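You operate a simulated robot arm through the tools that you are given. There is no shell and no other tool. Be economical: measure what you need, move in short steps, check, and stop when the job is done.

Carry out the task below with a simulated two-armed robot. There is one attempt and no reset: what you move stays moved.

JOB
Take the grey pot on the top of the green belt and put it away on the shelf under the tub bench. Take the blue tray from the top of the green belt and leave it in the brown basket there. Push the bath lid shut. Shut the left sliding door. Open the middle tank door, take the scrubbing brush from the middle tank shelf and put it on the shelf of the long bench and shut the door again. Open the tank drawer, take the yellow cup from there tray and leave it on the top of the beige bench and shut the drawer again. Any order will do. Set down upright: yellow cup.
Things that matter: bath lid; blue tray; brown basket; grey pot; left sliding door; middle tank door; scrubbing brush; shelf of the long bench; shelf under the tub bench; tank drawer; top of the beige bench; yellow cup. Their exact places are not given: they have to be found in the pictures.

The check looks at the end state, three seconds after you hand in, the way a careful person would. Anything else that was tipped, shoved, dropped, spilled or broken makes it a failure. A push-on lid holds only when it is set on centred and level and pressed home; a screw cap is set on level and turned clockwise until tight.

ROBOT AND FRAMES
Two 7-joint arms with fingered hands on one trunk, on a base that drives. Base frame: it is fixed to the floor where the robot stands at the start and does not move with it; the origin is under the middle of the robot, x ahead of it, y to its left, z up; the surface under the hand at the start is at about z = 950. Units: mm, rad, N and s.
The left shoulder is at the start at [63, 187, 1181], the right one opposite. With the tool pointing down near the work surface each hand reaches from about 420 to 800 mm from the robot's upright axis, wherever it stands, measured 20 degrees to its own side. Places, roughly: bath lid [600, 5100, 800]; blue tray (32x10x3 cm) [700, 1300, 1000]; brown basket (54x54x31 cm) [700, 1800, 1100]; grey pot (21x21x18 cm) [700, 100, 1000]; left sliding door [300, 5600, 500]; middle tank door [300, 7200, 500]; scrubbing brush (17x7x9 cm) [500, 7200, 300]; shelf of the long bench [3200, 7700, 400]; shelf under the tub bench [300, 10500, 300]; tank drawer [500, 6800, 500]; top of the beige bench [-4400, 6200, 800]; yellow cup (8x8x13 cm) [500, 6700, 500]. Payload 3.6 kg a hand.
The tool frame of a hand sits at the grasp point between the pads (the TCP): z along the fingers, y along the line on which they close. The tips reach 26 mm beyond it. Largest opening 88 mm; the body of the gripper starts 30 mm behind the TCP. The gripper is a hand of 3 fingers: y runs from the thumb to the fingers, the wrist lies at [-17, -98, -164] in the tool frame, and closing takes about 1.5 s.
Orientation is that of the tool frame in the base frame, as [roll, pitch, yaw] about the fixed x, y, z axes, in that order (R = Rz(yaw) Ry(pitch) Rx(roll)). With the fingers straight down and the wrist toward the robot, the tool's x, y and z point along [0, 1, 0], [1, 0, 0] and [0, 0, -1] of the base frame.

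CONTROLS
- The arms move only by the tool send_rows. It takes "left_plan", "right_plan" or both (then of equal length, played together; a hand with none holds still); each is a list of rows, each an object of numbers (a shift or turn left out is 0, a gripper value left out holds the last): "x", "y", "z": the shift along the tool's x, y, z in cm; "rx", "ry", "rz": the turn, a rotation vector about the tool's x, y, z in rad; "fingers": the finger opening in cm, from 0 to 8.8. In form: [{"x": .., "y": .., "z": .., "rx": .., "ry": .., "rz": .., "fingers": ..}, ...]. A call has 1 to 10 rows; each row shifts and turns the commanded pose from where the row before left it, along the tool's axes as they then stand. Rows are played at 5 a second. More than 50 mm and 0.15 rad between two rows, or a gripper value outside its range, and nothing of the call is played. A pose out of reach is approached as far as the arm can. The call stops where the force on the tool passes 40 N (or 10 N more than at its start, if that is more) or the arm is blocked; 0.2 s more then pass. The fingers move at their own pace (about 153 mm/s each) and stop on an object; they squeeze with about 31 N. The grip force told is the motor's: it shows also when the fingers shut on nothing. Time passes only in rows, and 0.2 s behind the last, so rows that do not move let the fingers close. It gives the time, the measured TCP pose, the force on the tool (base axes), the opening and the grip force at its end, in the units of the frame above (readings bear some noise), with the torque about the TCP (base axes, N m) and any sound that the robot's microphone picked up, and new pictures: "show" is both (left out), scene, wrist or none (wrist: the cameras of the hands that moved).
- Cameras (640 x 400 px; columns grow to the right, rows downward): "scene" is now at [241.3, 38.5, 1145.7]; the picture's right is [0.31, -0.95, 0.00], its down [0.13, 0.04, -0.99] and it looks along [0.94, 0.31, 0.14] (base axes); focal length 214 px, centre (320, 200). "left" rides on the left gripper at [-56, -80, -102] in its tool frame; the picture's right is [-0.73, -0.32, 0.60], its down [0.62, -0.67, 0.41] and it looks along [0.27, 0.68, 0.69] (tool axes); focal length 247 px, centre (320, 200). "right" rides on the right gripper at [56, -80, -102] in its tool frame; the picture's right is [-0.73, 0.32, -0.60], its down [-0.62, -0.67, 0.41] and it looks along [-0.27, 0.67, 0.69] (tool axes); focal length 247 px, centre (320, 200).
- lift_body(by): slides the trunk up (or, below 0, down) by that many mm; the arms and the scene camera ride with it, the base frame stays. It gives what a move gives, with no picture.
- roll_base(legs): drives the robot by 1 to 6 legs, each [ahead, left, turn to the left] in mm, mm and rad, along the robot's own axes; the way and the turn of a leg run together, so that a leg with both is an arc; at most 1500 mm and 3.142 rad a leg. The arms and the cameras ride along, it lands a little off, and it stops where it bumps. It gives what a move gives, and a new picture of the scene camera.
- preshape(shape, hand): the hand has 3 fingers and takes this shape, open, in about a second: jaw (thumb against the fingers, like two jaws); tri (thumb and two fingers); tip (a fingertip pinch); poke (one finger out to press); point (the index stretched); flat (the hand flat); cup (the hand cupped); fist (a fist). The gripper value then closes the fingers along that shape, each until it touches; the sizes above hold for jaw. It gives what a move gives, with no picture.
- turn_head(pan, tilt): turns the head with the scene camera to pan (to the left, within 1.047 rad either way) and tilt (down, from -0.506 to 1.204), counted from straight ahead of the robot. It gives what a move gives, and a new picture of the scene camera.
- probe_pixels(camera, pixels): for up to 12 pixels [column, row] of the newest picture of that camera ("zoom" is the newest enlarged one), the place [x, y, z] in the base frame of the surface seen there, good to about 2 mm, but the place of the scene camera against the robot may be out by one fixed shift of up to 25 mm in any direction. The clock stands still meanwhile.
- inspect(camera, box): a new picture of the part [left, top, right, bottom] of that camera's present view, enlarged. The clock stands still meanwhile.
- hand_in(): hands the job in; it is judged then, once.

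Go step by step. Measure first, check grasps and placings, and put right what went wrong. The budget is 138 turns and 260 pictures, counting those below and the enlarged ones. Unless the task says otherwise, let go and move clear before handing in.

The tools are called after ">>>" by a JSON object that holds its "op" and its "data". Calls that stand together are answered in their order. send_rows: Moves the arms, as the interface text tells. Its arguments: {"type":"object","properties":{"left_plan":{"type":"array","items":{"type":"object","properties":{"x":{"type":"number"},"y":{"type":"number"},"z":{"type":"number"},"rx":{"type":"number"},"ry":{"type":"number"},"rz":{"type":"number"},"fingers":{"type":"number"}}}},"right_plan":{"type":"array","items":{"type":"object","properties":{"x":{"type":"number"},"y":{"type":"number"},"z":{"type":"number"},"rx":{"type":"number"},"ry":{"type":"number"},"rz":{"type":"number"},"fingers":{"type":"number"}}}},"show":{"type":"string","enum":["both","scene","wrist","none"]}},"required":[]} The other tools are called the same way: lift_body (by) slides the trunk up or down; preshape (shape, hand) gives the hand a shape; roll_base (legs) drives the base; turn_head (pan, tilt) turns the head that bears the scene camera; probe_pixels (camera, pixels) gives the place of the surface under pixels of a picture; inspect (camera, box) takes an enlarged picture of a part of a camera's view; hand_in () hands the job in.

At the start:

```text
clock: 0.0
left_tool_pos: [431.6, 242.6, 1280.6]
left_ee_rot: [-3.141, 0.0, 1.571]
left_force: [-0.7, -0.5, 0.9]
left_torque: [-0.01, -0.03, 0.0]
left_opening: 88.0
left_grasp_force: 0.0
left_shape: jaw
right_tool_pos: [497.7, -84.0, 1230.2]
right_ee_rot: [3.14, 0.001, 1.57]
right_force: [-0.3, 0.2, 0.3]
right_torque: [-0.02, -0.02, -0.01]
right_opening: 88.0
right_grasp_force: 0.0
right_shape: jaw
trunk travel left (down, up): [-325.0, 432.0]
robot x, y, heading: [1.4, -1.7, -0.0]
head pan, tilt: [0.318, -0.14]
```

scene: 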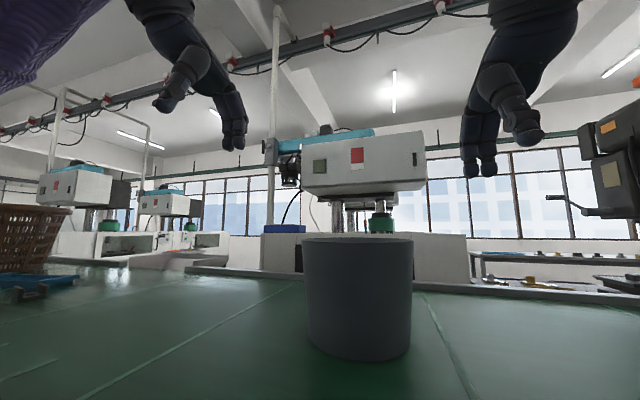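
right: 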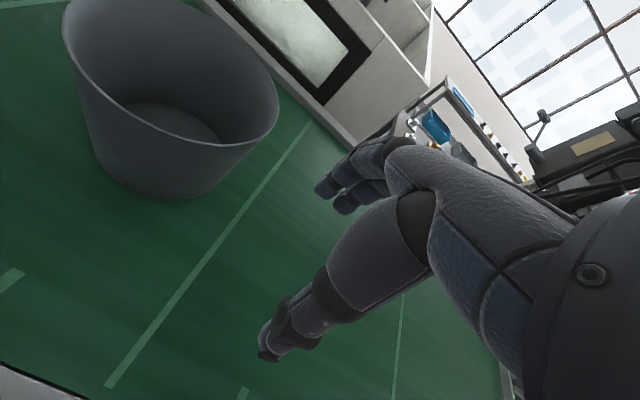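
left: 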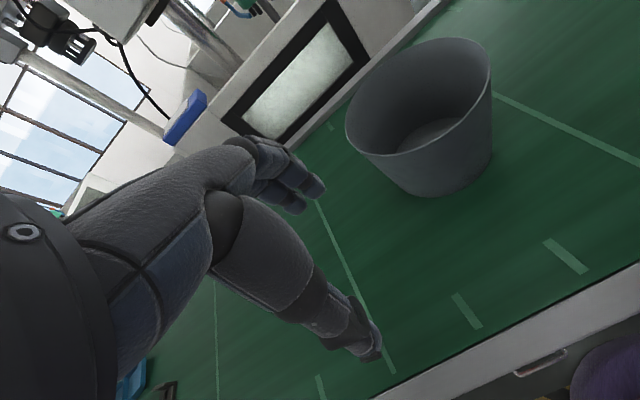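

The grey pot stands right ahead (pixels 305-413, 235-360) as an open tub. I'll aim the head at it and measure.

>>> {"op": "turn_head", "data": {"pan": 0.2, "tilt": 0.5}}

>>> {"op": "probe_pixels", "data": {"camera": "left", "pixels": [[347, 125], [490, 70], [400, 160], [450, 40], [440, 195], [430, 130], [364, 90], [300, 250], [560, 255]]}}

>>> {"op": "probe_pixels", "data": {"camera": "right", "pixels": [[65, 20], [277, 110], [190, 148], [100, 100], [160, 198], [170, 120], [250, 50]]}}

```text
clock: 1.0
left_tool_pos: [430.9, 241.2, 1279.9]
left_ee_rot: [3.141, 0.002, 1.571]
left_force: [0.4, 0.3, 0.8]
left_torque: [0.01, -0.01, 0.04]
left_opening: 87.8
left_grasp_force: 0.2
left_shape: jaw
right_tool_pos: [497.5, -82.9, 1229.1]
right_ee_rot: [3.14, 0.0, 1.572]
right_force: [0.0, 1.2, 0.2]
right_torque: [0.02, 0.04, -0.01]
right_opening: 87.6
right_grasp_force: 0.1
right_shape: jaw
trunk travel left (down, up): [-325.0, 432.0]
robot x, y, heading: [-2.1, -1.5, 0.001]
head pan, tilt: [0.201, 0.499]
```

scene: 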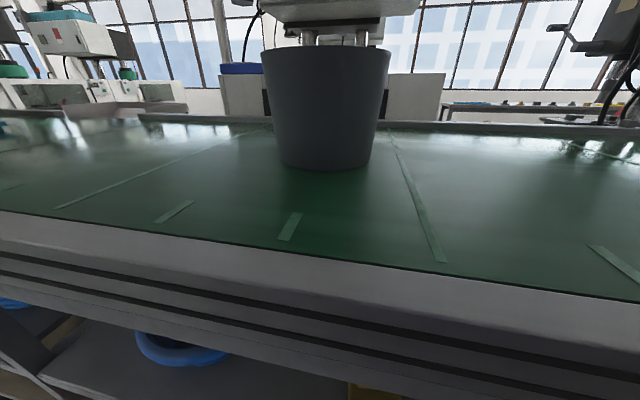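

```text
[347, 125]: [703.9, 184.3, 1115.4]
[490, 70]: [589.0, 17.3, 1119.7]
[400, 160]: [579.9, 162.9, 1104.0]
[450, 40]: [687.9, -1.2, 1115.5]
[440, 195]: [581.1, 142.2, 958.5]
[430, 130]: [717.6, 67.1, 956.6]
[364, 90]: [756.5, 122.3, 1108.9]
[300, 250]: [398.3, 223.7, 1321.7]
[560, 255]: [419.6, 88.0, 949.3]
```

```text
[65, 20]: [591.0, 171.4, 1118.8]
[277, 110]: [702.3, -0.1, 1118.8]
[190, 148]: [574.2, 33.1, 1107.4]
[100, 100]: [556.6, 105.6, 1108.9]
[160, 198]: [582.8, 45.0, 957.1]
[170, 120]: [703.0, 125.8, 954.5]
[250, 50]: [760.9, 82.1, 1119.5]
```

Pot: rim centre about (657, 92), radius 103, rim z 1119, base 950. Before choosing the grip for it I'll do the tray first, so I drive left towards it.

>>> {"op": "roll_base", "data": {"legs": [[0, 1300, 0]]}}

>>> {"op": "turn_head", "data": {"pan": 0.3, "tilt": 0.45}}

```text
clock: 7.5
left_tool_pos: [423.0, 1539.8, 1280.3]
left_ee_rot: [-3.141, 0.001, 1.581]
left_force: [0.8, -0.2, 0.0]
left_torque: [0.03, -0.01, -0.01]
left_opening: 87.6
left_grasp_force: 0.1
left_shape: jaw
right_tool_pos: [492.2, 1215.7, 1230.8]
right_ee_rot: [3.141, 0.001, 1.578]
right_force: [-0.7, -0.5, -0.6]
right_torque: [0.0, 0.02, -0.02]
right_opening: 87.7
right_grasp_force: 0.1
right_shape: jaw
trunk travel left (down, up): [-325.0, 432.0]
robot x, y, heading: [-4.2, 1294.4, 0.007]
head pan, tilt: [0.201, 0.499]
```

scene: 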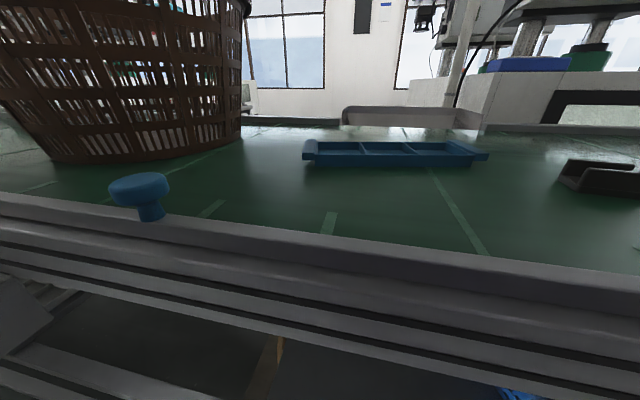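

```text
clock: 8.2
left_tool_pos: [422.0, 1539.1, 1280.4]
left_ee_rot: [-3.142, 0.001, 1.581]
left_force: [-0.1, 0.9, -0.3]
left_torque: [-0.01, -0.01, 0.03]
left_opening: 87.7
left_grasp_force: 0.1
left_shape: jaw
right_tool_pos: [492.4, 1214.2, 1229.8]
right_ee_rot: [-3.141, 0.0, 1.58]
right_force: [-0.7, 0.4, -0.4]
right_torque: [-0.02, -0.01, -0.01]
right_opening: 87.8
right_grasp_force: 0.0
right_shape: jaw
trunk travel left (down, up): [-325.0, 432.0]
robot x, y, heading: [-5.4, 1292.6, 0.007]
head pan, tilt: [0.3, 0.45]
```

scene: 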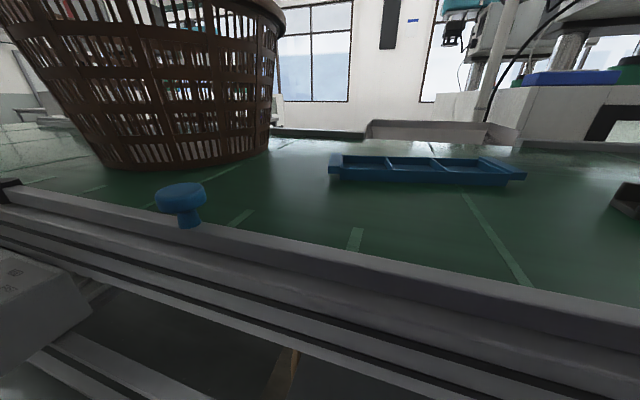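

The tray lies at (330-525, 155-185) with end tabs, the basket to its left. I'll measure both and get a wrist view.

>>> {"op": "probe_pixels", "data": {"camera": "scene", "pixels": [[335, 158], [332, 176], [522, 176], [505, 172], [430, 160], [430, 180], [145, 160], [260, 150], [278, 20], [180, 190], [350, 170], [515, 185]]}}

>>> {"op": "send_rows", "data": {"left_plan": [{"x": 0}], "right_plan": [{"x": 0}], "show": "wrist"}}

```text
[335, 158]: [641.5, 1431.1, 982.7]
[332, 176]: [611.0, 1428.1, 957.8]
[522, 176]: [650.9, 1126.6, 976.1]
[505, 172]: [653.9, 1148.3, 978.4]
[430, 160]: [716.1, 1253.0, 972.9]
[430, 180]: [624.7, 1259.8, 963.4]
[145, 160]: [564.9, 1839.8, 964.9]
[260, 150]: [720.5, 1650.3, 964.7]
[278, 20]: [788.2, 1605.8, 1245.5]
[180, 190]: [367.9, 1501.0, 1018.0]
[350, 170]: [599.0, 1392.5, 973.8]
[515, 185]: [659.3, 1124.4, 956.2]
```

```text
clock: 8.6
left_tool_pos: [422.9, 1540.1, 1280.7]
left_ee_rot: [3.141, 0.0, 1.579]
left_force: [-0.7, 0.4, -0.5]
left_torque: [-0.03, -0.04, -0.05]
left_opening: 87.6
left_grasp_force: 0.1
left_shape: jaw
right_tool_pos: [492.2, 1215.0, 1229.6]
right_ee_rot: [-3.142, 0.0, 1.579]
right_force: [0.5, -0.6, 0.3]
right_torque: [-0.01, 0.02, 0.01]
right_opening: 87.8
right_grasp_force: 0.0
right_shape: jaw
trunk travel left (down, up): [-325.0, 432.0]
robot x, y, heading: [-4.8, 1295.4, 0.005]
head pan, tilt: [0.3, 0.45]
```

right: 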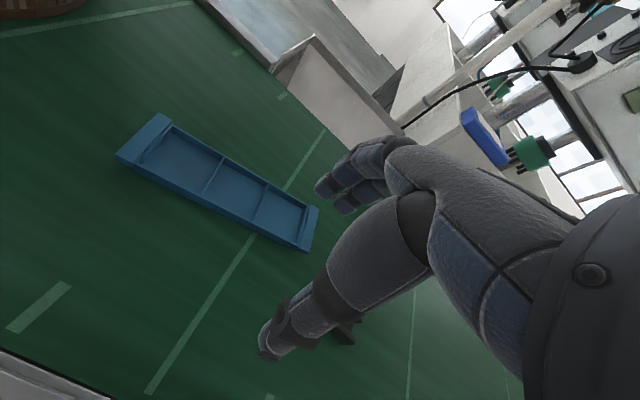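
left: 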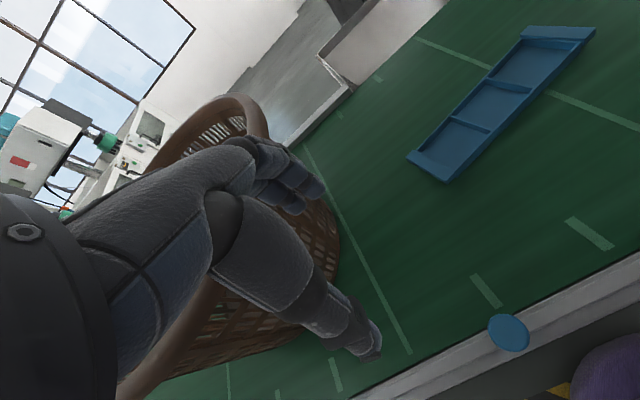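

The tray is best seen in the right wrist view (118-318, 115-250). I'll probe its corners and dividers there, and the basket in the left view.

>>> {"op": "probe_pixels", "data": {"camera": "right", "pixels": [[158, 116], [118, 155], [170, 125], [135, 165], [317, 206], [300, 248], [218, 155], [205, 193], [265, 182], [250, 222], [180, 160], [235, 190]]}}

>>> {"op": "probe_pixels", "data": {"camera": "left", "pixels": [[260, 115], [240, 100], [190, 125], [165, 155], [330, 260], [205, 290], [140, 370], [225, 125], [265, 340], [528, 30], [590, 30], [410, 158]]}}

```text
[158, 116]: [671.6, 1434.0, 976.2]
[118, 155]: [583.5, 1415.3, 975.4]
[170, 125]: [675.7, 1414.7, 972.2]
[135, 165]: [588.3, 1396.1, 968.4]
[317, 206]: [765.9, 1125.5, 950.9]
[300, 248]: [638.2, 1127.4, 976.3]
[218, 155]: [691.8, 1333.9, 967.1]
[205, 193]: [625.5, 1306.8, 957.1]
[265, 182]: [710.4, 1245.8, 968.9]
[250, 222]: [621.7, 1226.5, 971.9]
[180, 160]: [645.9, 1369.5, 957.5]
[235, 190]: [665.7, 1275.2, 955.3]
```

```text
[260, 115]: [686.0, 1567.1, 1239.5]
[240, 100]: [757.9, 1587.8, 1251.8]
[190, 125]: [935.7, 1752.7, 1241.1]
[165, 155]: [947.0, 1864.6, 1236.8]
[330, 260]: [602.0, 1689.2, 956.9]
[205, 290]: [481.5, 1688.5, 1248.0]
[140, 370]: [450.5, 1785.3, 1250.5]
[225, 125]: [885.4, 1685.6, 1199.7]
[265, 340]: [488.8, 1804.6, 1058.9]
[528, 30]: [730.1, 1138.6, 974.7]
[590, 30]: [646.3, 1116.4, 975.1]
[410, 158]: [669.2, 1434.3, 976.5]
```

Tray runs from about (627,1425) to (688,1127), yawed 0.2 rad; its near long wall passes about (613,1270), top z 972. I'll bring the right hand above that wall, jaws square to it.

>>> {"op": "send_rows", "data": {"right_plan": [{"x": 1.1, "y": 2.4, "z": 3.6}, {"x": 1.1, "y": 2.4, "z": 3.6}, {"x": 1.1, "y": 2.4, "z": 3.6}, {"x": 1.1, "y": 2.4, "z": 3.6}, {"x": 1.1, "y": 2.4, "z": 3.6}, {"rz": -0.1, "fingers": 6}, {"rz": -0.1}], "show": "wrist"}}

```text
clock: 10.2
left_tool_pos: [421.6, 1540.8, 1280.2]
left_ee_rot: [3.141, 0.001, 1.578]
left_force: [-0.4, 0.1, -0.2]
left_torque: [-0.02, -0.01, 0.0]
left_opening: 88.0
left_grasp_force: 0.1
left_shape: jaw
right_tool_pos: [612.0, 1271.6, 1049.0]
right_ee_rot: [-3.14, 0.0, 1.779]
right_force: [-0.8, 1.0, 0.3]
right_torque: [0.0, 0.01, -0.05]
right_opening: 60.6
right_grasp_force: 0.1
right_shape: jaw
trunk travel left (down, up): [-325.0, 432.0]
robot x, y, heading: [-7.8, 1294.5, 0.011]
head pan, tilt: [0.3, 0.45]
```

right: 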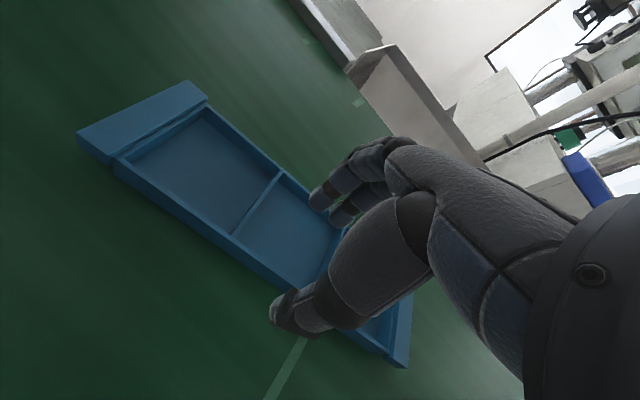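

The jaws straddle the near wall; I'll check the wall line by the fingers before going down.

>>> {"op": "probe_pixels", "data": {"camera": "right", "pixels": [[180, 205], [230, 238], [262, 262], [235, 232], [245, 200], [300, 240], [370, 345], [150, 168], [285, 310], [330, 195]]}}

```text
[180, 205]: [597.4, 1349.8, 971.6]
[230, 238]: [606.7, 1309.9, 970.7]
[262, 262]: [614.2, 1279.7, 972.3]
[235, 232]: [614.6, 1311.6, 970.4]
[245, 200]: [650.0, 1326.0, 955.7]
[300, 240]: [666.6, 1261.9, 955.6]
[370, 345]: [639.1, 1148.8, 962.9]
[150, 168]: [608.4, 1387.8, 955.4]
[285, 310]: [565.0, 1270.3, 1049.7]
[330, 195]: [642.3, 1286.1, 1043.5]
```

>>> {"op": "send_rows", "data": {"right_plan": [{"y": 0.6, "z": 3.2}, {"z": 2.0}, {"z": 1.2}, {"fingers": 0}, {"fingers": 0}, {"fingers": 0}, {"fingers": 0}, {"fingers": 0}, {"fingers": 0}, {"fingers": 0}], "show": "wrist"}}

```text
clock: 12.4
left_tool_pos: [423.4, 1538.8, 1280.3]
left_ee_rot: [3.141, 0.001, 1.579]
left_force: [-0.1, 0.0, 0.6]
left_torque: [0.01, -0.01, 0.0]
left_opening: 87.7
left_grasp_force: 0.1
left_shape: jaw
right_tool_pos: [617.6, 1271.4, 985.2]
right_ee_rot: [3.141, -0.001, 1.78]
right_force: [-0.1, -0.1, 0.1]
right_torque: [0.03, 0.0, -0.05]
right_opening: 0.0
right_grasp_force: 31.4
right_shape: jaw
trunk travel left (down, up): [-325.0, 432.0]
robot x, y, heading: [-7.8, 1296.8, 0.008]
head pan, tilt: [0.3, 0.45]
```

right: 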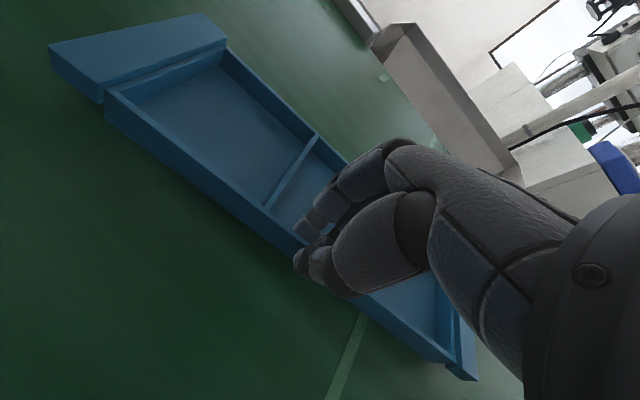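

Opening 0: the jaws closed above the wall. I'll open a little, go down about 10 mm and close again.

>>> {"op": "send_rows", "data": {"right_plan": [{"fingers": 3}, {}, {"z": 0.5}, {"z": 0.5}, {"fingers": 0}, {}, {}, {}, {}, {}], "show": "wrist"}}

```text
clock: 14.6
left_tool_pos: [416.8, 1538.6, 1281.9]
left_ee_rot: [3.136, -0.001, 1.578]
left_force: [0.3, -0.7, -0.2]
left_torque: [-0.01, 0.02, 0.02]
left_opening: 87.8
left_grasp_force: 0.0
left_shape: jaw
right_tool_pos: [615.1, 1272.9, 980.5]
right_ee_rot: [3.135, 0.001, 1.779]
right_force: [-13.8, -2.2, 26.3]
right_torque: [0.0, 0.11, -0.07]
right_opening: 2.5
right_grasp_force: 30.9
right_shape: jaw
trunk travel left (down, up): [-325.0, 432.0]
robot x, y, heading: [-2.7, 1293.2, 0.008]
head pan, tilt: [0.3, 0.45]
```

right: 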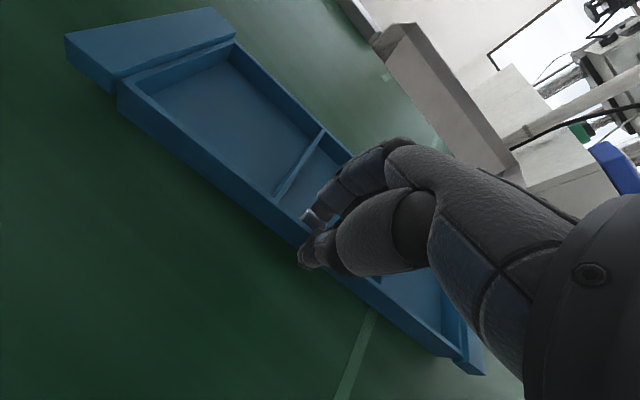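

>>> {"op": "send_rows", "data": {"right_plan": [{"z": -1}, {"z": -2}, {"z": -2}], "show": "wrist"}}

```text
clock: 15.4
left_tool_pos: [423.8, 1539.4, 1279.9]
left_ee_rot: [-3.14, -0.001, 1.58]
left_force: [-0.4, -0.5, 0.1]
left_torque: [-0.01, -0.03, -0.01]
left_opening: 87.7
left_grasp_force: 0.0
left_shape: jaw
right_tool_pos: [618.8, 1271.7, 1024.6]
right_ee_rot: [-3.137, 0.002, 1.777]
right_force: [0.6, 0.1, -2.0]
right_torque: [0.02, 0.11, 0.05]
right_opening: 1.6
right_grasp_force: 31.2
right_shape: jaw
trunk travel left (down, up): [-325.0, 432.0]
robot x, y, heading: [-5.6, 1294.4, 0.007]
head pan, tilt: [0.3, 0.45]
```

right: 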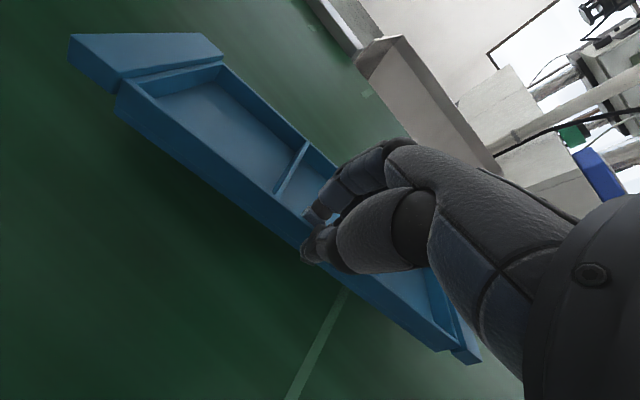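

The tray came up with the hand (about 2 N of weight, slip-free). I'll raise the trunk so it clears the basket rim (z 1250) and then drive over.

>>> {"op": "lift_body", "data": {"by": 330}}

>>> {"op": "turn_head", "data": {"pan": 0.6, "tilt": 0.7}}

```text
clock: 18.6
left_tool_pos: [422.9, 1538.3, 1609.8]
left_ee_rot: [3.141, 0.001, 1.579]
left_force: [-0.5, -0.1, -0.2]
left_torque: [0.01, 0.0, 0.0]
left_opening: 87.4
left_grasp_force: 0.1
left_shape: jaw
right_tool_pos: [618.0, 1273.0, 1355.7]
right_ee_rot: [-3.139, 0.001, 1.782]
right_force: [-0.7, -0.8, -1.3]
right_torque: [0.01, 0.12, 0.0]
right_opening: 1.4
right_grasp_force: 30.6
right_shape: jaw
trunk travel left (down, up): [-655.0, 102.0]
robot x, y, heading: [-0.7, 1295.0, 0.01]
head pan, tilt: [0.3, 0.45]
```

```text
clock: 19.4
left_tool_pos: [422.7, 1540.4, 1610.0]
left_ee_rot: [-3.141, 0.001, 1.578]
left_force: [0.2, 0.1, -0.3]
left_torque: [0.02, -0.01, 0.0]
left_opening: 87.5
left_grasp_force: 0.1
left_shape: jaw
right_tool_pos: [617.2, 1272.4, 1356.4]
right_ee_rot: [-3.141, 0.001, 1.778]
right_force: [-0.5, -0.3, -1.7]
right_torque: [0.0, 0.09, -0.02]
right_opening: 1.4
right_grasp_force: 30.8
right_shape: jaw
trunk travel left (down, up): [-655.0, 102.0]
robot x, y, heading: [-7.5, 1296.7, 0.008]
head pan, tilt: [0.6, 0.7]
```

scene: 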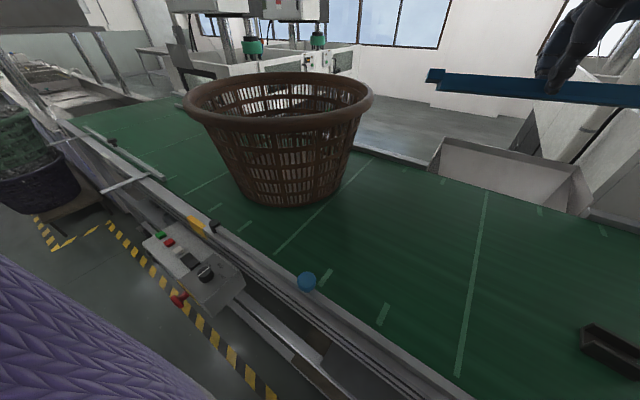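

Basket is clear and empty-looking. I'll measure its rim, the control box and the dark tub standing further left in my lane.

>>> {"op": "probe_pixels", "data": {"camera": "scene", "pixels": [[190, 100], [372, 95], [280, 130], [275, 75], [270, 205], [240, 290], [150, 245], [40, 180], [60, 245], [75, 200], [5, 150], [110, 210]]}}

>>> {"op": "turn_head", "data": {"pan": 1.04, "tilt": 0.5}}

```text
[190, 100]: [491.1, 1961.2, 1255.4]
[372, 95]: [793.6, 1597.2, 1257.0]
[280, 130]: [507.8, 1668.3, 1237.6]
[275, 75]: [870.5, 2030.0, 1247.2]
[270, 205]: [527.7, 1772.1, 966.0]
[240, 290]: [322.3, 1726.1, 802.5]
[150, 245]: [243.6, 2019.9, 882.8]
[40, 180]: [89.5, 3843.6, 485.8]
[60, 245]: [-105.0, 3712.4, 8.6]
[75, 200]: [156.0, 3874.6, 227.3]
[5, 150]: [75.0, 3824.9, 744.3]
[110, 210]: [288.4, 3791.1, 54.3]
```

```text
clock: 20.3
left_tool_pos: [421.9, 1539.2, 1610.5]
left_ee_rot: [-3.141, 0.0, 1.58]
left_force: [0.0, 0.2, 0.5]
left_torque: [-0.01, 0.02, 0.03]
left_opening: 87.6
left_grasp_force: 0.1
left_shape: jaw
right_tool_pos: [617.6, 1271.5, 1355.7]
right_ee_rot: [-3.141, -0.002, 1.778]
right_force: [0.1, -0.9, -1.4]
right_torque: [0.02, 0.08, -0.03]
right_opening: 1.5
right_grasp_force: 30.9
right_shape: jaw
trunk travel left (down, up): [-655.0, 102.0]
robot x, y, heading: [-6.0, 1296.3, 0.012]
head pan, tilt: [1.04, 0.499]
```

scene: 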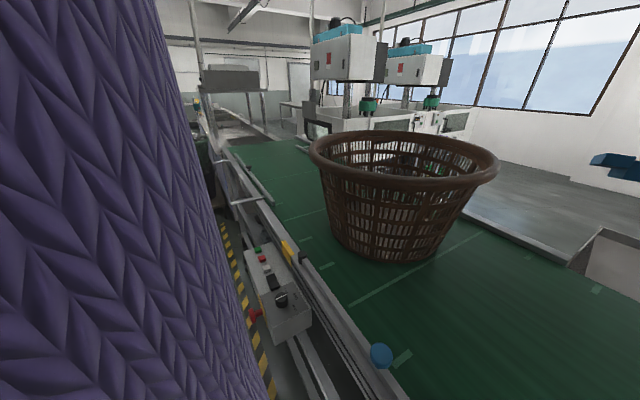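

The way to the basket is free except the control box edge (x about 240). I'll back off 60 mm while driving 535 mm left, watching for bumps.

>>> {"op": "roll_base", "data": {"legs": [[-60, 0, 0], [0, 535, 0]]}}

>>> {"op": "turn_head", "data": {"pan": 0.0, "tilt": 0.75}}

```text
clock: 24.0
left_tool_pos: [354.9, 2074.0, 1610.9]
left_ee_rot: [-3.141, 0.0, 1.587]
left_force: [-0.5, 0.6, 0.6]
left_torque: [0.02, 0.0, -0.02]
left_opening: 87.7
left_grasp_force: 0.1
left_shape: jaw
right_tool_pos: [552.4, 1809.0, 1354.5]
right_ee_rot: [-3.138, -0.002, 1.786]
right_force: [-0.3, -0.9, -1.3]
right_torque: [-0.01, 0.08, -0.02]
right_opening: 1.7
right_grasp_force: 30.8
right_shape: jaw
trunk travel left (down, up): [-655.0, 102.0]
robot x, y, heading: [-73.5, 1827.0, 0.009]
head pan, tilt: [1.04, 0.499]
```

scene: 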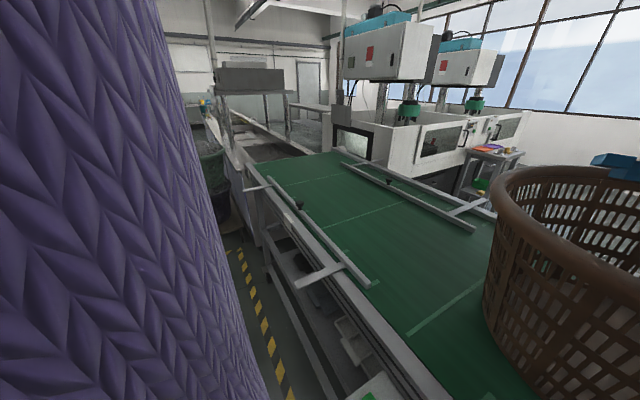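

```text
clock: 25.3
left_tool_pos: [355.7, 2075.5, 1610.5]
left_ee_rot: [3.141, 0.001, 1.584]
left_force: [-0.6, 0.6, 0.1]
left_torque: [0.0, 0.01, 0.06]
left_opening: 87.8
left_grasp_force: 0.0
left_shape: jaw
right_tool_pos: [552.6, 1810.0, 1355.1]
right_ee_rot: [-3.14, 0.0, 1.785]
right_force: [-1.5, 0.2, -2.0]
right_torque: [-0.05, 0.11, 0.01]
right_opening: 1.4
right_grasp_force: 30.5
right_shape: jaw
trunk travel left (down, up): [-655.0, 102.0]
robot x, y, heading: [-73.5, 1829.9, 0.015]
head pan, tilt: [0.0, 0.75]
```

scene: 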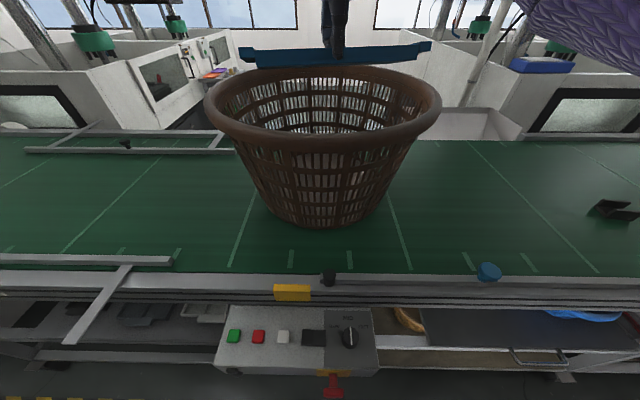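

Tray hangs over the basket. I'll centre it (103 mm forward) and lower with the arm so the forearm slopes down over the rim.

>>> {"op": "send_rows", "data": {"right_plan": [{"x": -0.87, "y": 3.4}, {"x": -0.87, "y": 3.4}, {"x": -0.87, "y": 3.4}, {"z": 3}, {"z": 3}, {"z": 3}], "show": "both"}}

```text
clock: 26.7
left_tool_pos: [356.3, 2074.3, 1610.7]
left_ee_rot: [-3.14, 0.001, 1.586]
left_force: [0.6, 0.5, -0.9]
left_torque: [0.01, 0.0, -0.02]
left_opening: 87.6
left_grasp_force: 0.1
left_shape: jaw
right_tool_pos: [611.5, 1797.5, 1260.3]
right_ee_rot: [-3.141, 0.001, 1.785]
right_force: [0.3, 0.1, -1.5]
right_torque: [0.0, 0.09, -0.01]
right_opening: 1.2
right_grasp_force: 30.8
right_shape: jaw
right hand out of reach, approached as far as the arm can: row 2, 3, 6
trunk travel left (down, up): [-655.0, 102.0]
robot x, y, heading: [-71.3, 1827.3, 0.016]
head pan, tilt: [0.0, 0.75]
```

scene: 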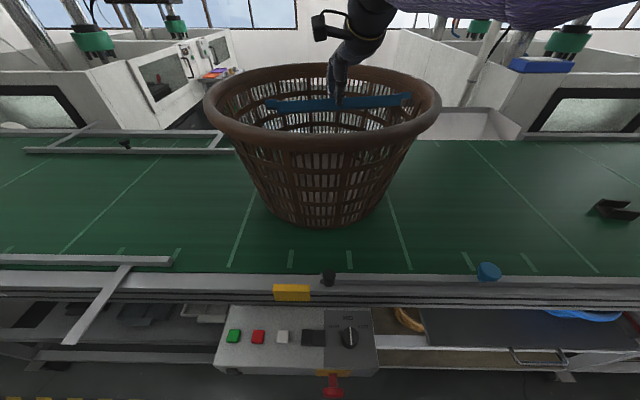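
right: 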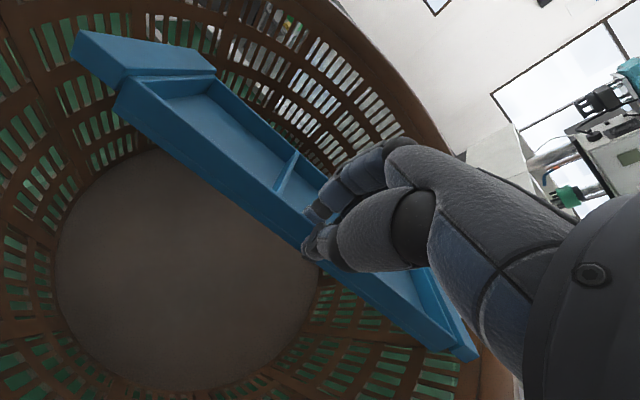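

The arm reaches its limit, so I'll drive forward 55 mm, measuring the basket floor too.

>>> {"op": "probe_pixels", "data": {"camera": "right", "pixels": [[180, 270], [60, 270], [180, 390], [100, 185], [300, 330], [90, 350]]}}

>>> {"op": "roll_base", "data": {"legs": [[55, 8, 0]]}}

```text
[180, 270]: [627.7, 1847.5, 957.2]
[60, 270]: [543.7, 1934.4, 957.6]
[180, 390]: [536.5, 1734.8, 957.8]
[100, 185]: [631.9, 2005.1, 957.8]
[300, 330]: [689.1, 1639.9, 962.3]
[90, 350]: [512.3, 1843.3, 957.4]
```

```text
clock: 27.6
left_tool_pos: [409.0, 2083.9, 1611.8]
left_ee_rot: [3.14, -0.001, 1.586]
left_force: [0.3, -0.7, 0.8]
left_torque: [0.04, 0.01, -0.01]
left_opening: 87.7
left_grasp_force: 0.0
left_shape: jaw
right_tool_pos: [664.8, 1805.3, 1260.5]
right_ee_rot: [3.14, -0.001, 1.784]
right_force: [0.6, -0.2, -1.0]
right_torque: [0.01, 0.07, -0.02]
right_opening: 0.9
right_grasp_force: 31.2
right_shape: jaw
trunk travel left (down, up): [-655.0, 102.0]
robot x, y, heading: [-17.3, 1839.0, 0.017]
head pan, tilt: [0.0, 0.75]
```

scene: 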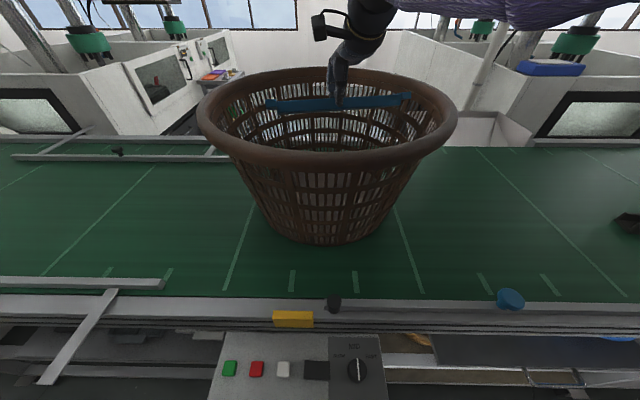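

Floor is z 957, radius about 185, so the tray fits. Lowering.

>>> {"op": "send_rows", "data": {"right_plan": [{"z": 4}, {"z": 4}, {"z": 4}, {"z": 4}, {"z": 3}], "show": "both"}}

```text
clock: 28.8
left_tool_pos: [400.4, 2084.3, 1613.6]
left_ee_rot: [3.136, 0.001, 1.585]
left_force: [-0.4, -0.3, -0.7]
left_torque: [-0.02, -0.02, 0.02]
left_opening: 87.9
left_grasp_force: 0.1
left_shape: jaw
right_tool_pos: [619.4, 1789.4, 1105.4]
right_ee_rot: [3.12, 0.005, 1.786]
right_force: [-0.3, -0.6, -2.8]
right_torque: [0.03, 0.11, -0.04]
right_opening: 1.0
right_grasp_force: 31.1
right_shape: jaw
right hand out of reach, approached as far as the arm can: row 1, 2, 3, 4, 5
trunk travel left (down, up): [-655.0, 102.0]
robot x, y, heading: [-19.2, 1835.0, 0.016]
head pan, tilt: [0.0, 0.75]
```

scene: 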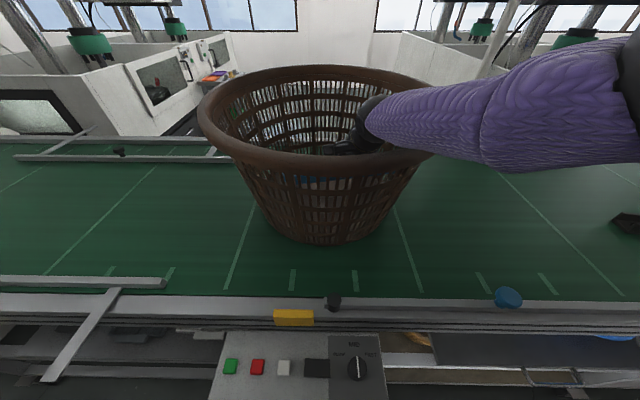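
right: 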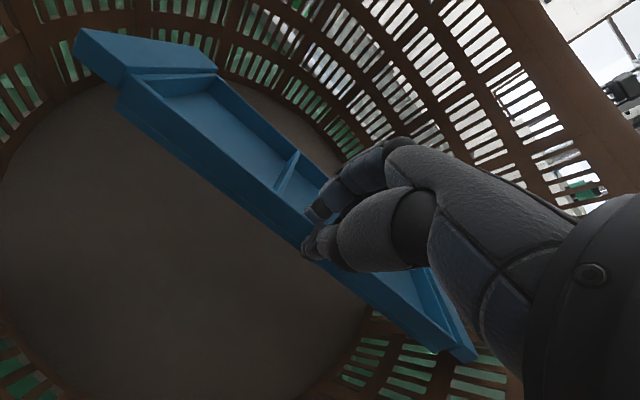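

The sleeve passes over the basket's right rim; I'll measure the clearance there.

>>> {"op": "probe_pixels", "data": {"camera": "scene", "pixels": [[430, 152], [470, 165], [520, 168], [600, 160], [415, 150], [380, 150], [400, 100], [600, 50], [440, 130], [450, 100]]}}

```text
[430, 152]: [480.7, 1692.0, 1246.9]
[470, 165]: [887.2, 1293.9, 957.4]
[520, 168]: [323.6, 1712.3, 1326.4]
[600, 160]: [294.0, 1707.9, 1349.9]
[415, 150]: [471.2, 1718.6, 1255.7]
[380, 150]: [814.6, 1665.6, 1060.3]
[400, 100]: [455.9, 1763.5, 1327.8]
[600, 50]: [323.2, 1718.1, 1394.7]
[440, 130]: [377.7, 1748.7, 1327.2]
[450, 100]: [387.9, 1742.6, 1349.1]
```

Clearance to the rim is only ~40 mm with 120 mm left to go. I'll raise the trunk 95 mm and drive forward 80 mm so the forearm comes in steeper, then continue.

>>> {"op": "lift_body", "data": {"by": 95}}

>>> {"op": "roll_base", "data": {"legs": [[80, 0, 0]]}}

>>> {"op": "send_rows", "data": {"right_plan": [{"z": 3.5, "y": -1.0}, {"z": 3.5, "y": -1.0}, {"z": 3.5, "y": -1.0}, {"z": 3.5}], "show": "both"}}

```text
clock: 30.1
left_tool_pos: [408.4, 2082.7, 1705.7]
left_ee_rot: [-3.141, 0.001, 1.586]
left_force: [0.1, 0.3, 0.4]
left_torque: [-0.01, -0.02, 0.0]
left_opening: 87.6
left_grasp_force: 0.0
left_shape: jaw
right_tool_pos: [617.0, 1788.5, 1187.9]
right_ee_rot: [-3.141, 0.003, 1.787]
right_force: [-0.1, -0.5, -1.7]
right_torque: [-0.03, 0.09, -0.01]
right_opening: 1.0
right_grasp_force: 31.0
right_shape: jaw
trunk travel left (down, up): [-750.0, 7.0]
robot x, y, heading: [-16.4, 1837.4, 0.019]
head pan, tilt: [0.0, 0.75]
```

```text
clock: 31.2
left_tool_pos: [487.0, 2084.2, 1704.8]
left_ee_rot: [-3.137, 0.0, 1.587]
left_force: [0.3, -0.2, -0.7]
left_torque: [-0.03, 0.03, 0.0]
left_opening: 87.7
left_grasp_force: 0.0
left_shape: jaw
right_tool_pos: [692.5, 1790.1, 1185.4]
right_ee_rot: [-3.137, -0.001, 1.788]
right_force: [0.0, 0.0, -1.5]
right_torque: [0.02, 0.11, -0.04]
right_opening: 1.1
right_grasp_force: 31.3
right_shape: jaw
trunk travel left (down, up): [-750.0, 7.0]
robot x, y, heading: [54.7, 1837.5, 0.012]
head pan, tilt: [0.0, 0.75]
```

scene: 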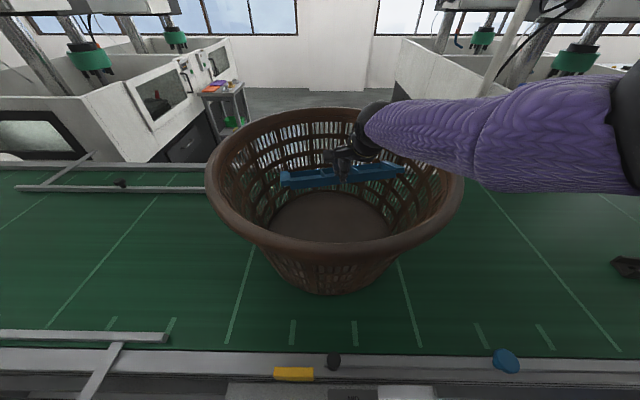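

```text
clock: 32.2
left_tool_pos: [477.8, 2085.1, 1707.5]
left_ee_rot: [3.139, -0.001, 1.585]
left_force: [-0.1, 0.7, 0.4]
left_torque: [0.03, 0.01, -0.02]
left_opening: 87.5
left_grasp_force: 0.0
left_shape: jaw
right_tool_pos: [617.7, 1776.8, 1076.4]
right_ee_rot: [-3.141, -0.001, 1.785]
right_force: [-0.9, -0.5, -1.5]
right_torque: [0.02, 0.07, 0.04]
right_opening: 1.2
right_grasp_force: 30.5
right_shape: jaw
right hand out of reach, approached as far as the arm can: row 1, 2, 3, 4
trunk travel left (down, up): [-750.0, 7.0]
robot x, y, heading: [52.6, 1838.3, 0.019]
head pan, tilt: [0.0, 0.75]
```

scene: 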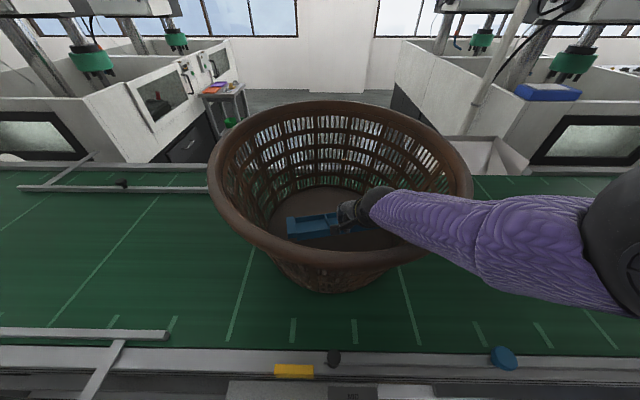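
right: 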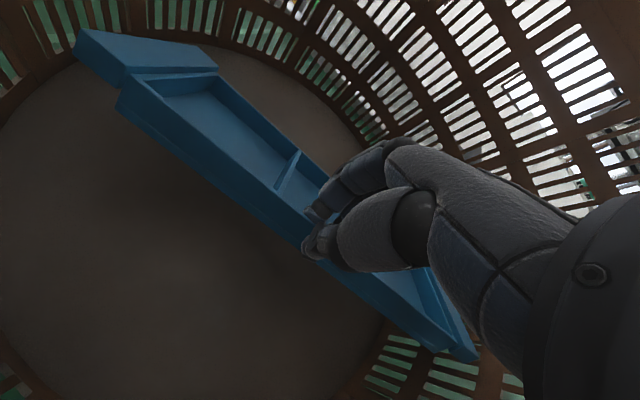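

>>> {"op": "probe_pixels", "data": {"camera": "scene", "pixels": [[420, 240], [410, 235], [440, 240], [400, 215], [460, 255], [480, 240], [450, 200], [380, 200], [430, 250]]}}

```text
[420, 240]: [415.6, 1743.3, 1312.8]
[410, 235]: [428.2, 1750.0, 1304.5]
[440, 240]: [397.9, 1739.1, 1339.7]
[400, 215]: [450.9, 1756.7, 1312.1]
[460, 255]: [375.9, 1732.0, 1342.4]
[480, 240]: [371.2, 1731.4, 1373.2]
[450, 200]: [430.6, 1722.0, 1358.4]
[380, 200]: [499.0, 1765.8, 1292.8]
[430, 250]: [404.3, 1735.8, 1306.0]
```

>>> {"op": "roll_base", "data": {"legs": [[70, 15, 0]]}}

>>> {"op": "send_rows", "data": {"right_plan": [{"z": 3.0, "y": -1.0}, {"z": 3.0, "y": -1.0}, {"z": 3.0, "y": 0}], "show": "both"}}

```text
clock: 32.9
left_tool_pos: [480.6, 2086.8, 1705.1]
left_ee_rot: [-3.14, -0.001, 1.586]
left_force: [0.6, -0.4, -0.2]
left_torque: [0.04, -0.01, 0.02]
left_opening: 87.8
left_grasp_force: 0.1
left_shape: jaw
right_tool_pos: [623.7, 1778.4, 1078.7]
right_ee_rot: [3.137, -0.001, 1.787]
right_force: [0.5, -0.1, -1.3]
right_torque: [0.0, 0.1, 0.03]
right_opening: 1.2
right_grasp_force: 30.7
right_shape: jaw
trunk travel left (down, up): [-750.0, 7.0]
robot x, y, heading: [51.7, 1841.1, 0.015]
head pan, tilt: [0.0, 0.75]
stopped in leg 1: the robot was blocked; the commanded pose is now the measured one
```

scene: 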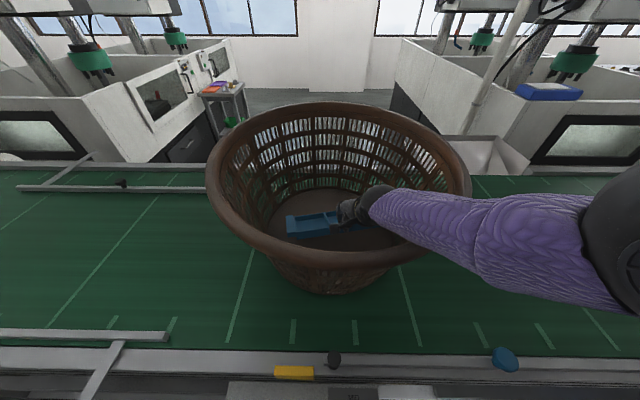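

```text
clock: 33.6
left_tool_pos: [480.8, 2085.5, 1705.8]
left_ee_rot: [3.141, -0.001, 1.585]
left_force: [-1.1, 0.7, -0.6]
left_torque: [0.01, 0.0, 0.04]
left_opening: 87.7
left_grasp_force: 0.1
left_shape: jaw
right_tool_pos: [582.4, 1770.4, 1028.7]
right_ee_rot: [3.117, -0.002, 1.79]
right_force: [14.7, 4.8, 20.3]
right_torque: [0.61, -0.66, 0.32]
right_opening: 3.9
right_grasp_force: 31.1
right_shape: jaw
right hand out of reach, approached as far as the arm can: row 1, 2, 3
trunk travel left (down, up): [-750.0, 7.0]
robot x, y, heading: [55.8, 1836.5, 0.013]
head pan, tilt: [0.0, 0.75]
```

scene: 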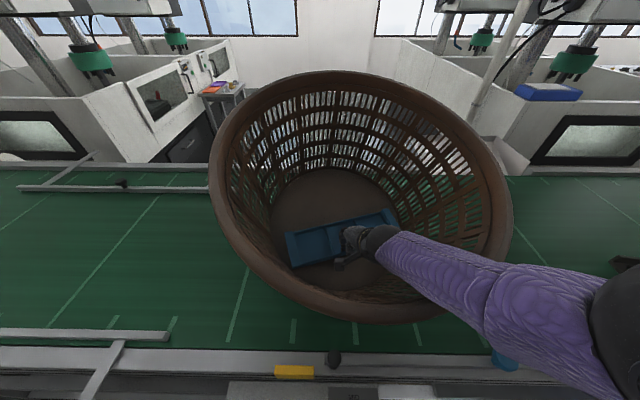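
right: 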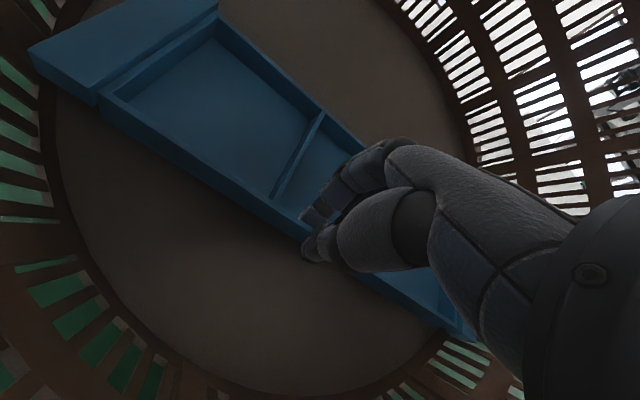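

The sleeve is pressing the near rim and tilting the basket, with the tray just at its floor. I'll release the tray now and rise slowly so the basket settles back.

>>> {"op": "send_rows", "data": {"right_plan": [{"fingers": 5}, {}, {}, {"z": -0.5, "y": 0.3}, {"z": -0.5, "y": 0.3}, {"z": -0.5, "y": 0.3}, {"z": -0.5, "y": 0.3}, {"z": -0.5, "y": 0.3}, {"z": -0.5}, {"z": -0.5}], "show": "both"}}

```text
clock: 35.9
left_tool_pos: [482.1, 2085.1, 1705.9]
left_ee_rot: [3.14, 0.0, 1.586]
left_force: [0.2, 0.4, 0.1]
left_torque: [0.03, -0.02, 0.01]
left_opening: 87.8
left_grasp_force: 0.0
left_shape: jaw
right_tool_pos: [588.0, 1769.2, 1056.0]
right_ee_rot: [3.139, 0.0, 1.785]
right_force: [-0.9, -0.1, -0.7]
right_torque: [0.02, -0.04, -0.01]
right_opening: 49.9
right_grasp_force: 0.0
right_shape: jaw
trunk travel left (down, up): [-750.0, 7.0]
robot x, y, heading: [54.5, 1839.9, 0.013]
head pan, tilt: [0.0, 0.75]
```

scene: 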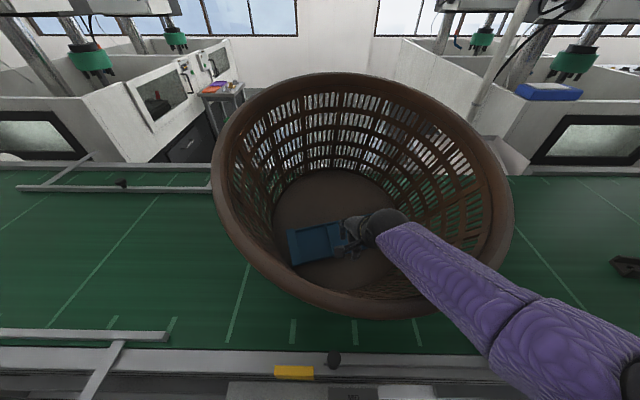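
right: 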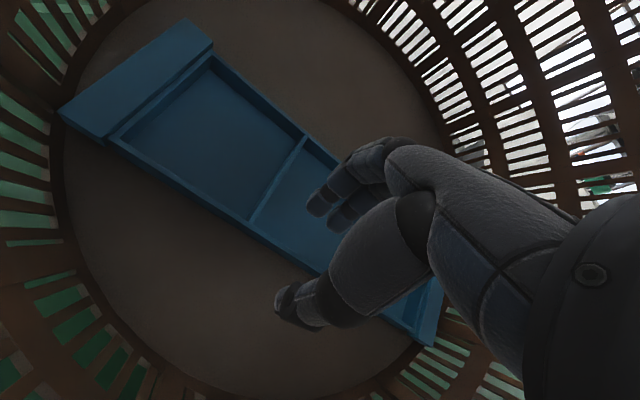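

Tray is down inside. The forearm still holds the basket tilted, so I keep rising.

>>> {"op": "send_rows", "data": {"right_plan": [{"z": -1}, {"z": -1}, {"z": -1}, {"z": -1}, {"z": -1}, {"z": -1}, {"z": -1}, {"z": -1}], "show": "both"}}

```text
clock: 37.6
left_tool_pos: [481.3, 2085.7, 1706.4]
left_ee_rot: [-3.141, 0.0, 1.587]
left_force: [0.6, 1.1, 0.2]
left_torque: [-0.01, -0.02, 0.0]
left_opening: 87.8
left_grasp_force: 0.2
left_shape: jaw
right_tool_pos: [586.2, 1769.3, 1134.6]
right_ee_rot: [3.139, 0.001, 1.784]
right_force: [-0.4, 0.2, -1.1]
right_torque: [-0.02, -0.02, 0.01]
right_opening: 49.6
right_grasp_force: 0.2
right_shape: jaw
trunk travel left (down, up): [-750.0, 7.0]
robot x, y, heading: [55.5, 1839.5, 0.016]
head pan, tilt: [0.0, 0.75]
```

scene: 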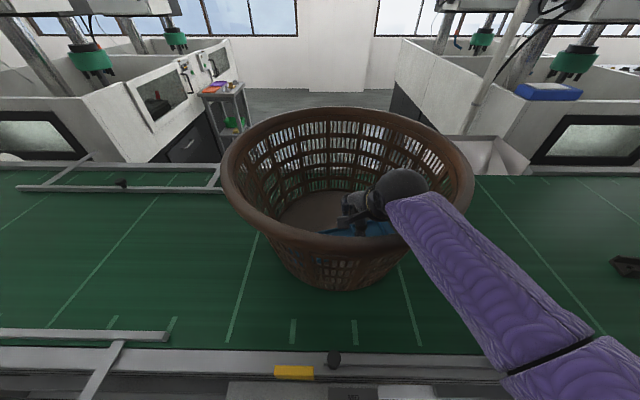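
right: 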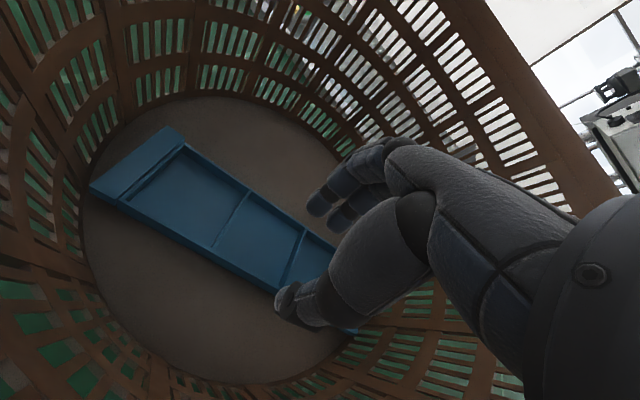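

Basket is upright again with the tray flat on its floor. I'll lift the hand clear.

>>> {"op": "send_rows", "data": {"right_plan": [{"z": -4}, {"z": -4}, {"z": -4}, {"z": -4}, {"z": -4}, {"z": -4}, {"y": -3}, {"y": -3}, {"y": -3, "rz": 0.1}, {"y": -3, "rz": 0.1}], "show": "scene"}}

```text
clock: 40.0
left_tool_pos: [483.1, 2086.0, 1705.6]
left_ee_rot: [-3.14, -0.001, 1.587]
left_force: [0.7, 0.2, 0.4]
left_torque: [0.0, 0.01, 0.0]
left_opening: 87.8
left_grasp_force: 0.0
left_shape: jaw
right_tool_pos: [489.3, 1726.5, 1400.4]
right_ee_rot: [3.062, 0.038, 1.556]
right_force: [1.0, 0.6, -0.4]
right_torque: [0.01, -0.01, -0.02]
right_opening: 49.8
right_grasp_force: 0.0
right_shape: jaw
trunk travel left (down, up): [-750.0, 7.0]
robot x, y, heading: [53.2, 1838.5, 0.015]
head pan, tilt: [0.0, 0.75]
stopped in row 10 (right hand): the arm was blocked; the commanded pose is now the measured one
```

scene: 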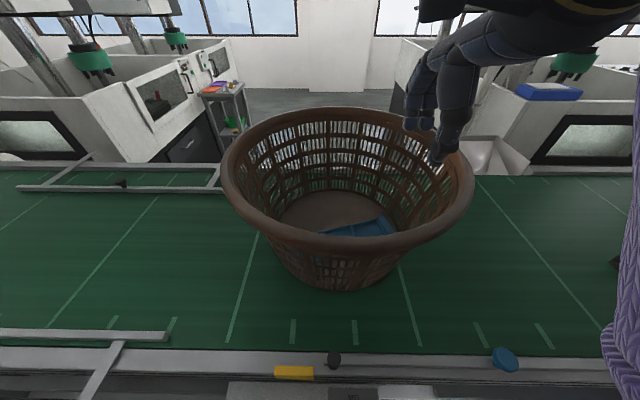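

The arm is clear of the basket. Now back off and return to the pot, trunk part-way down.

>>> {"op": "roll_base", "data": {"legs": [[-110, 0, 0], [0, -1500, 0], [0, -80, -0.015]]}}

>>> {"op": "lift_body", "data": {"by": -200}}

>>> {"op": "turn_head", "data": {"pan": -0.3, "tilt": 0.7}}

```text
clock: 48.9
left_tool_pos: [393.8, 499.6, 1706.4]
left_ee_rot: [3.141, 0.002, 1.562]
left_force: [-0.2, -0.1, -0.7]
left_torque: [0.04, 0.02, -0.03]
left_opening: 87.9
left_grasp_force: 0.1
left_shape: jaw
right_tool_pos: [393.2, 139.1, 1400.3]
right_ee_rot: [3.062, 0.039, 1.531]
right_force: [-0.2, -0.9, 0.3]
right_torque: [-0.04, -0.01, 0.01]
right_opening: 49.5
right_grasp_force: 0.1
right_shape: jaw
trunk travel left (down, up): [-750.0, 7.0]
robot x, y, heading: [-38.3, 259.4, -0.01]
head pan, tilt: [0.0, 0.75]
```

scene: 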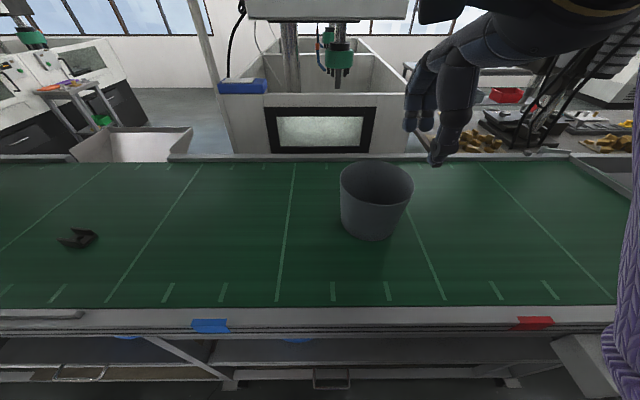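

```text
clock: 51.1
left_tool_pos: [393.5, 498.1, 1506.7]
left_ee_rot: [-3.141, -0.001, 1.562]
left_force: [-0.4, 0.3, 0.7]
left_torque: [-0.01, -0.01, -0.01]
left_opening: 88.0
left_grasp_force: 0.0
left_shape: jaw
right_tool_pos: [399.3, 108.7, 1196.2]
right_ee_rot: [3.043, 0.12, 1.501]
right_force: [-0.1, -1.1, 0.4]
right_torque: [0.0, 0.0, 0.0]
right_opening: 49.7
right_grasp_force: 0.1
right_shape: jaw
trunk travel left (down, up): [-550.0, 207.0]
robot x, y, heading: [-39.6, 258.7, -0.008]
head pan, tilt: [0.0, 0.75]
```

```text
clock: 51.9
left_tool_pos: [393.1, 498.3, 1504.9]
left_ee_rot: [3.14, -0.001, 1.563]
left_force: [-0.7, 0.0, 0.4]
left_torque: [0.0, 0.01, -0.01]
left_opening: 87.8
left_grasp_force: 0.1
left_shape: jaw
right_tool_pos: [399.4, 109.2, 1195.2]
right_ee_rot: [3.046, 0.122, 1.501]
right_force: [0.4, 0.9, 0.6]
right_torque: [-0.02, 0.01, -0.03]
right_opening: 49.7
right_grasp_force: 0.1
right_shape: jaw
trunk travel left (down, up): [-550.0, 207.0]
robot x, y, heading: [-38.8, 258.5, -0.006]
head pan, tilt: [-0.3, 0.7]
```

scene: 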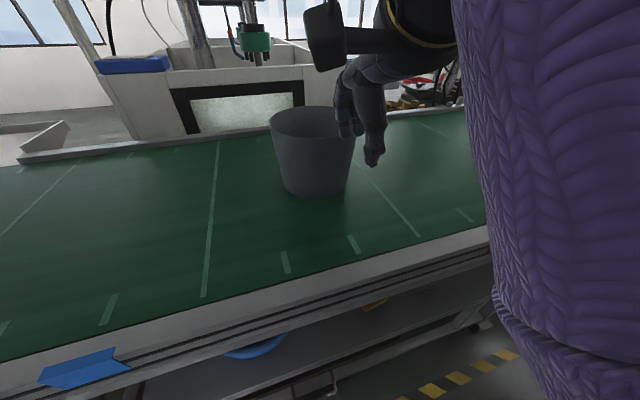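

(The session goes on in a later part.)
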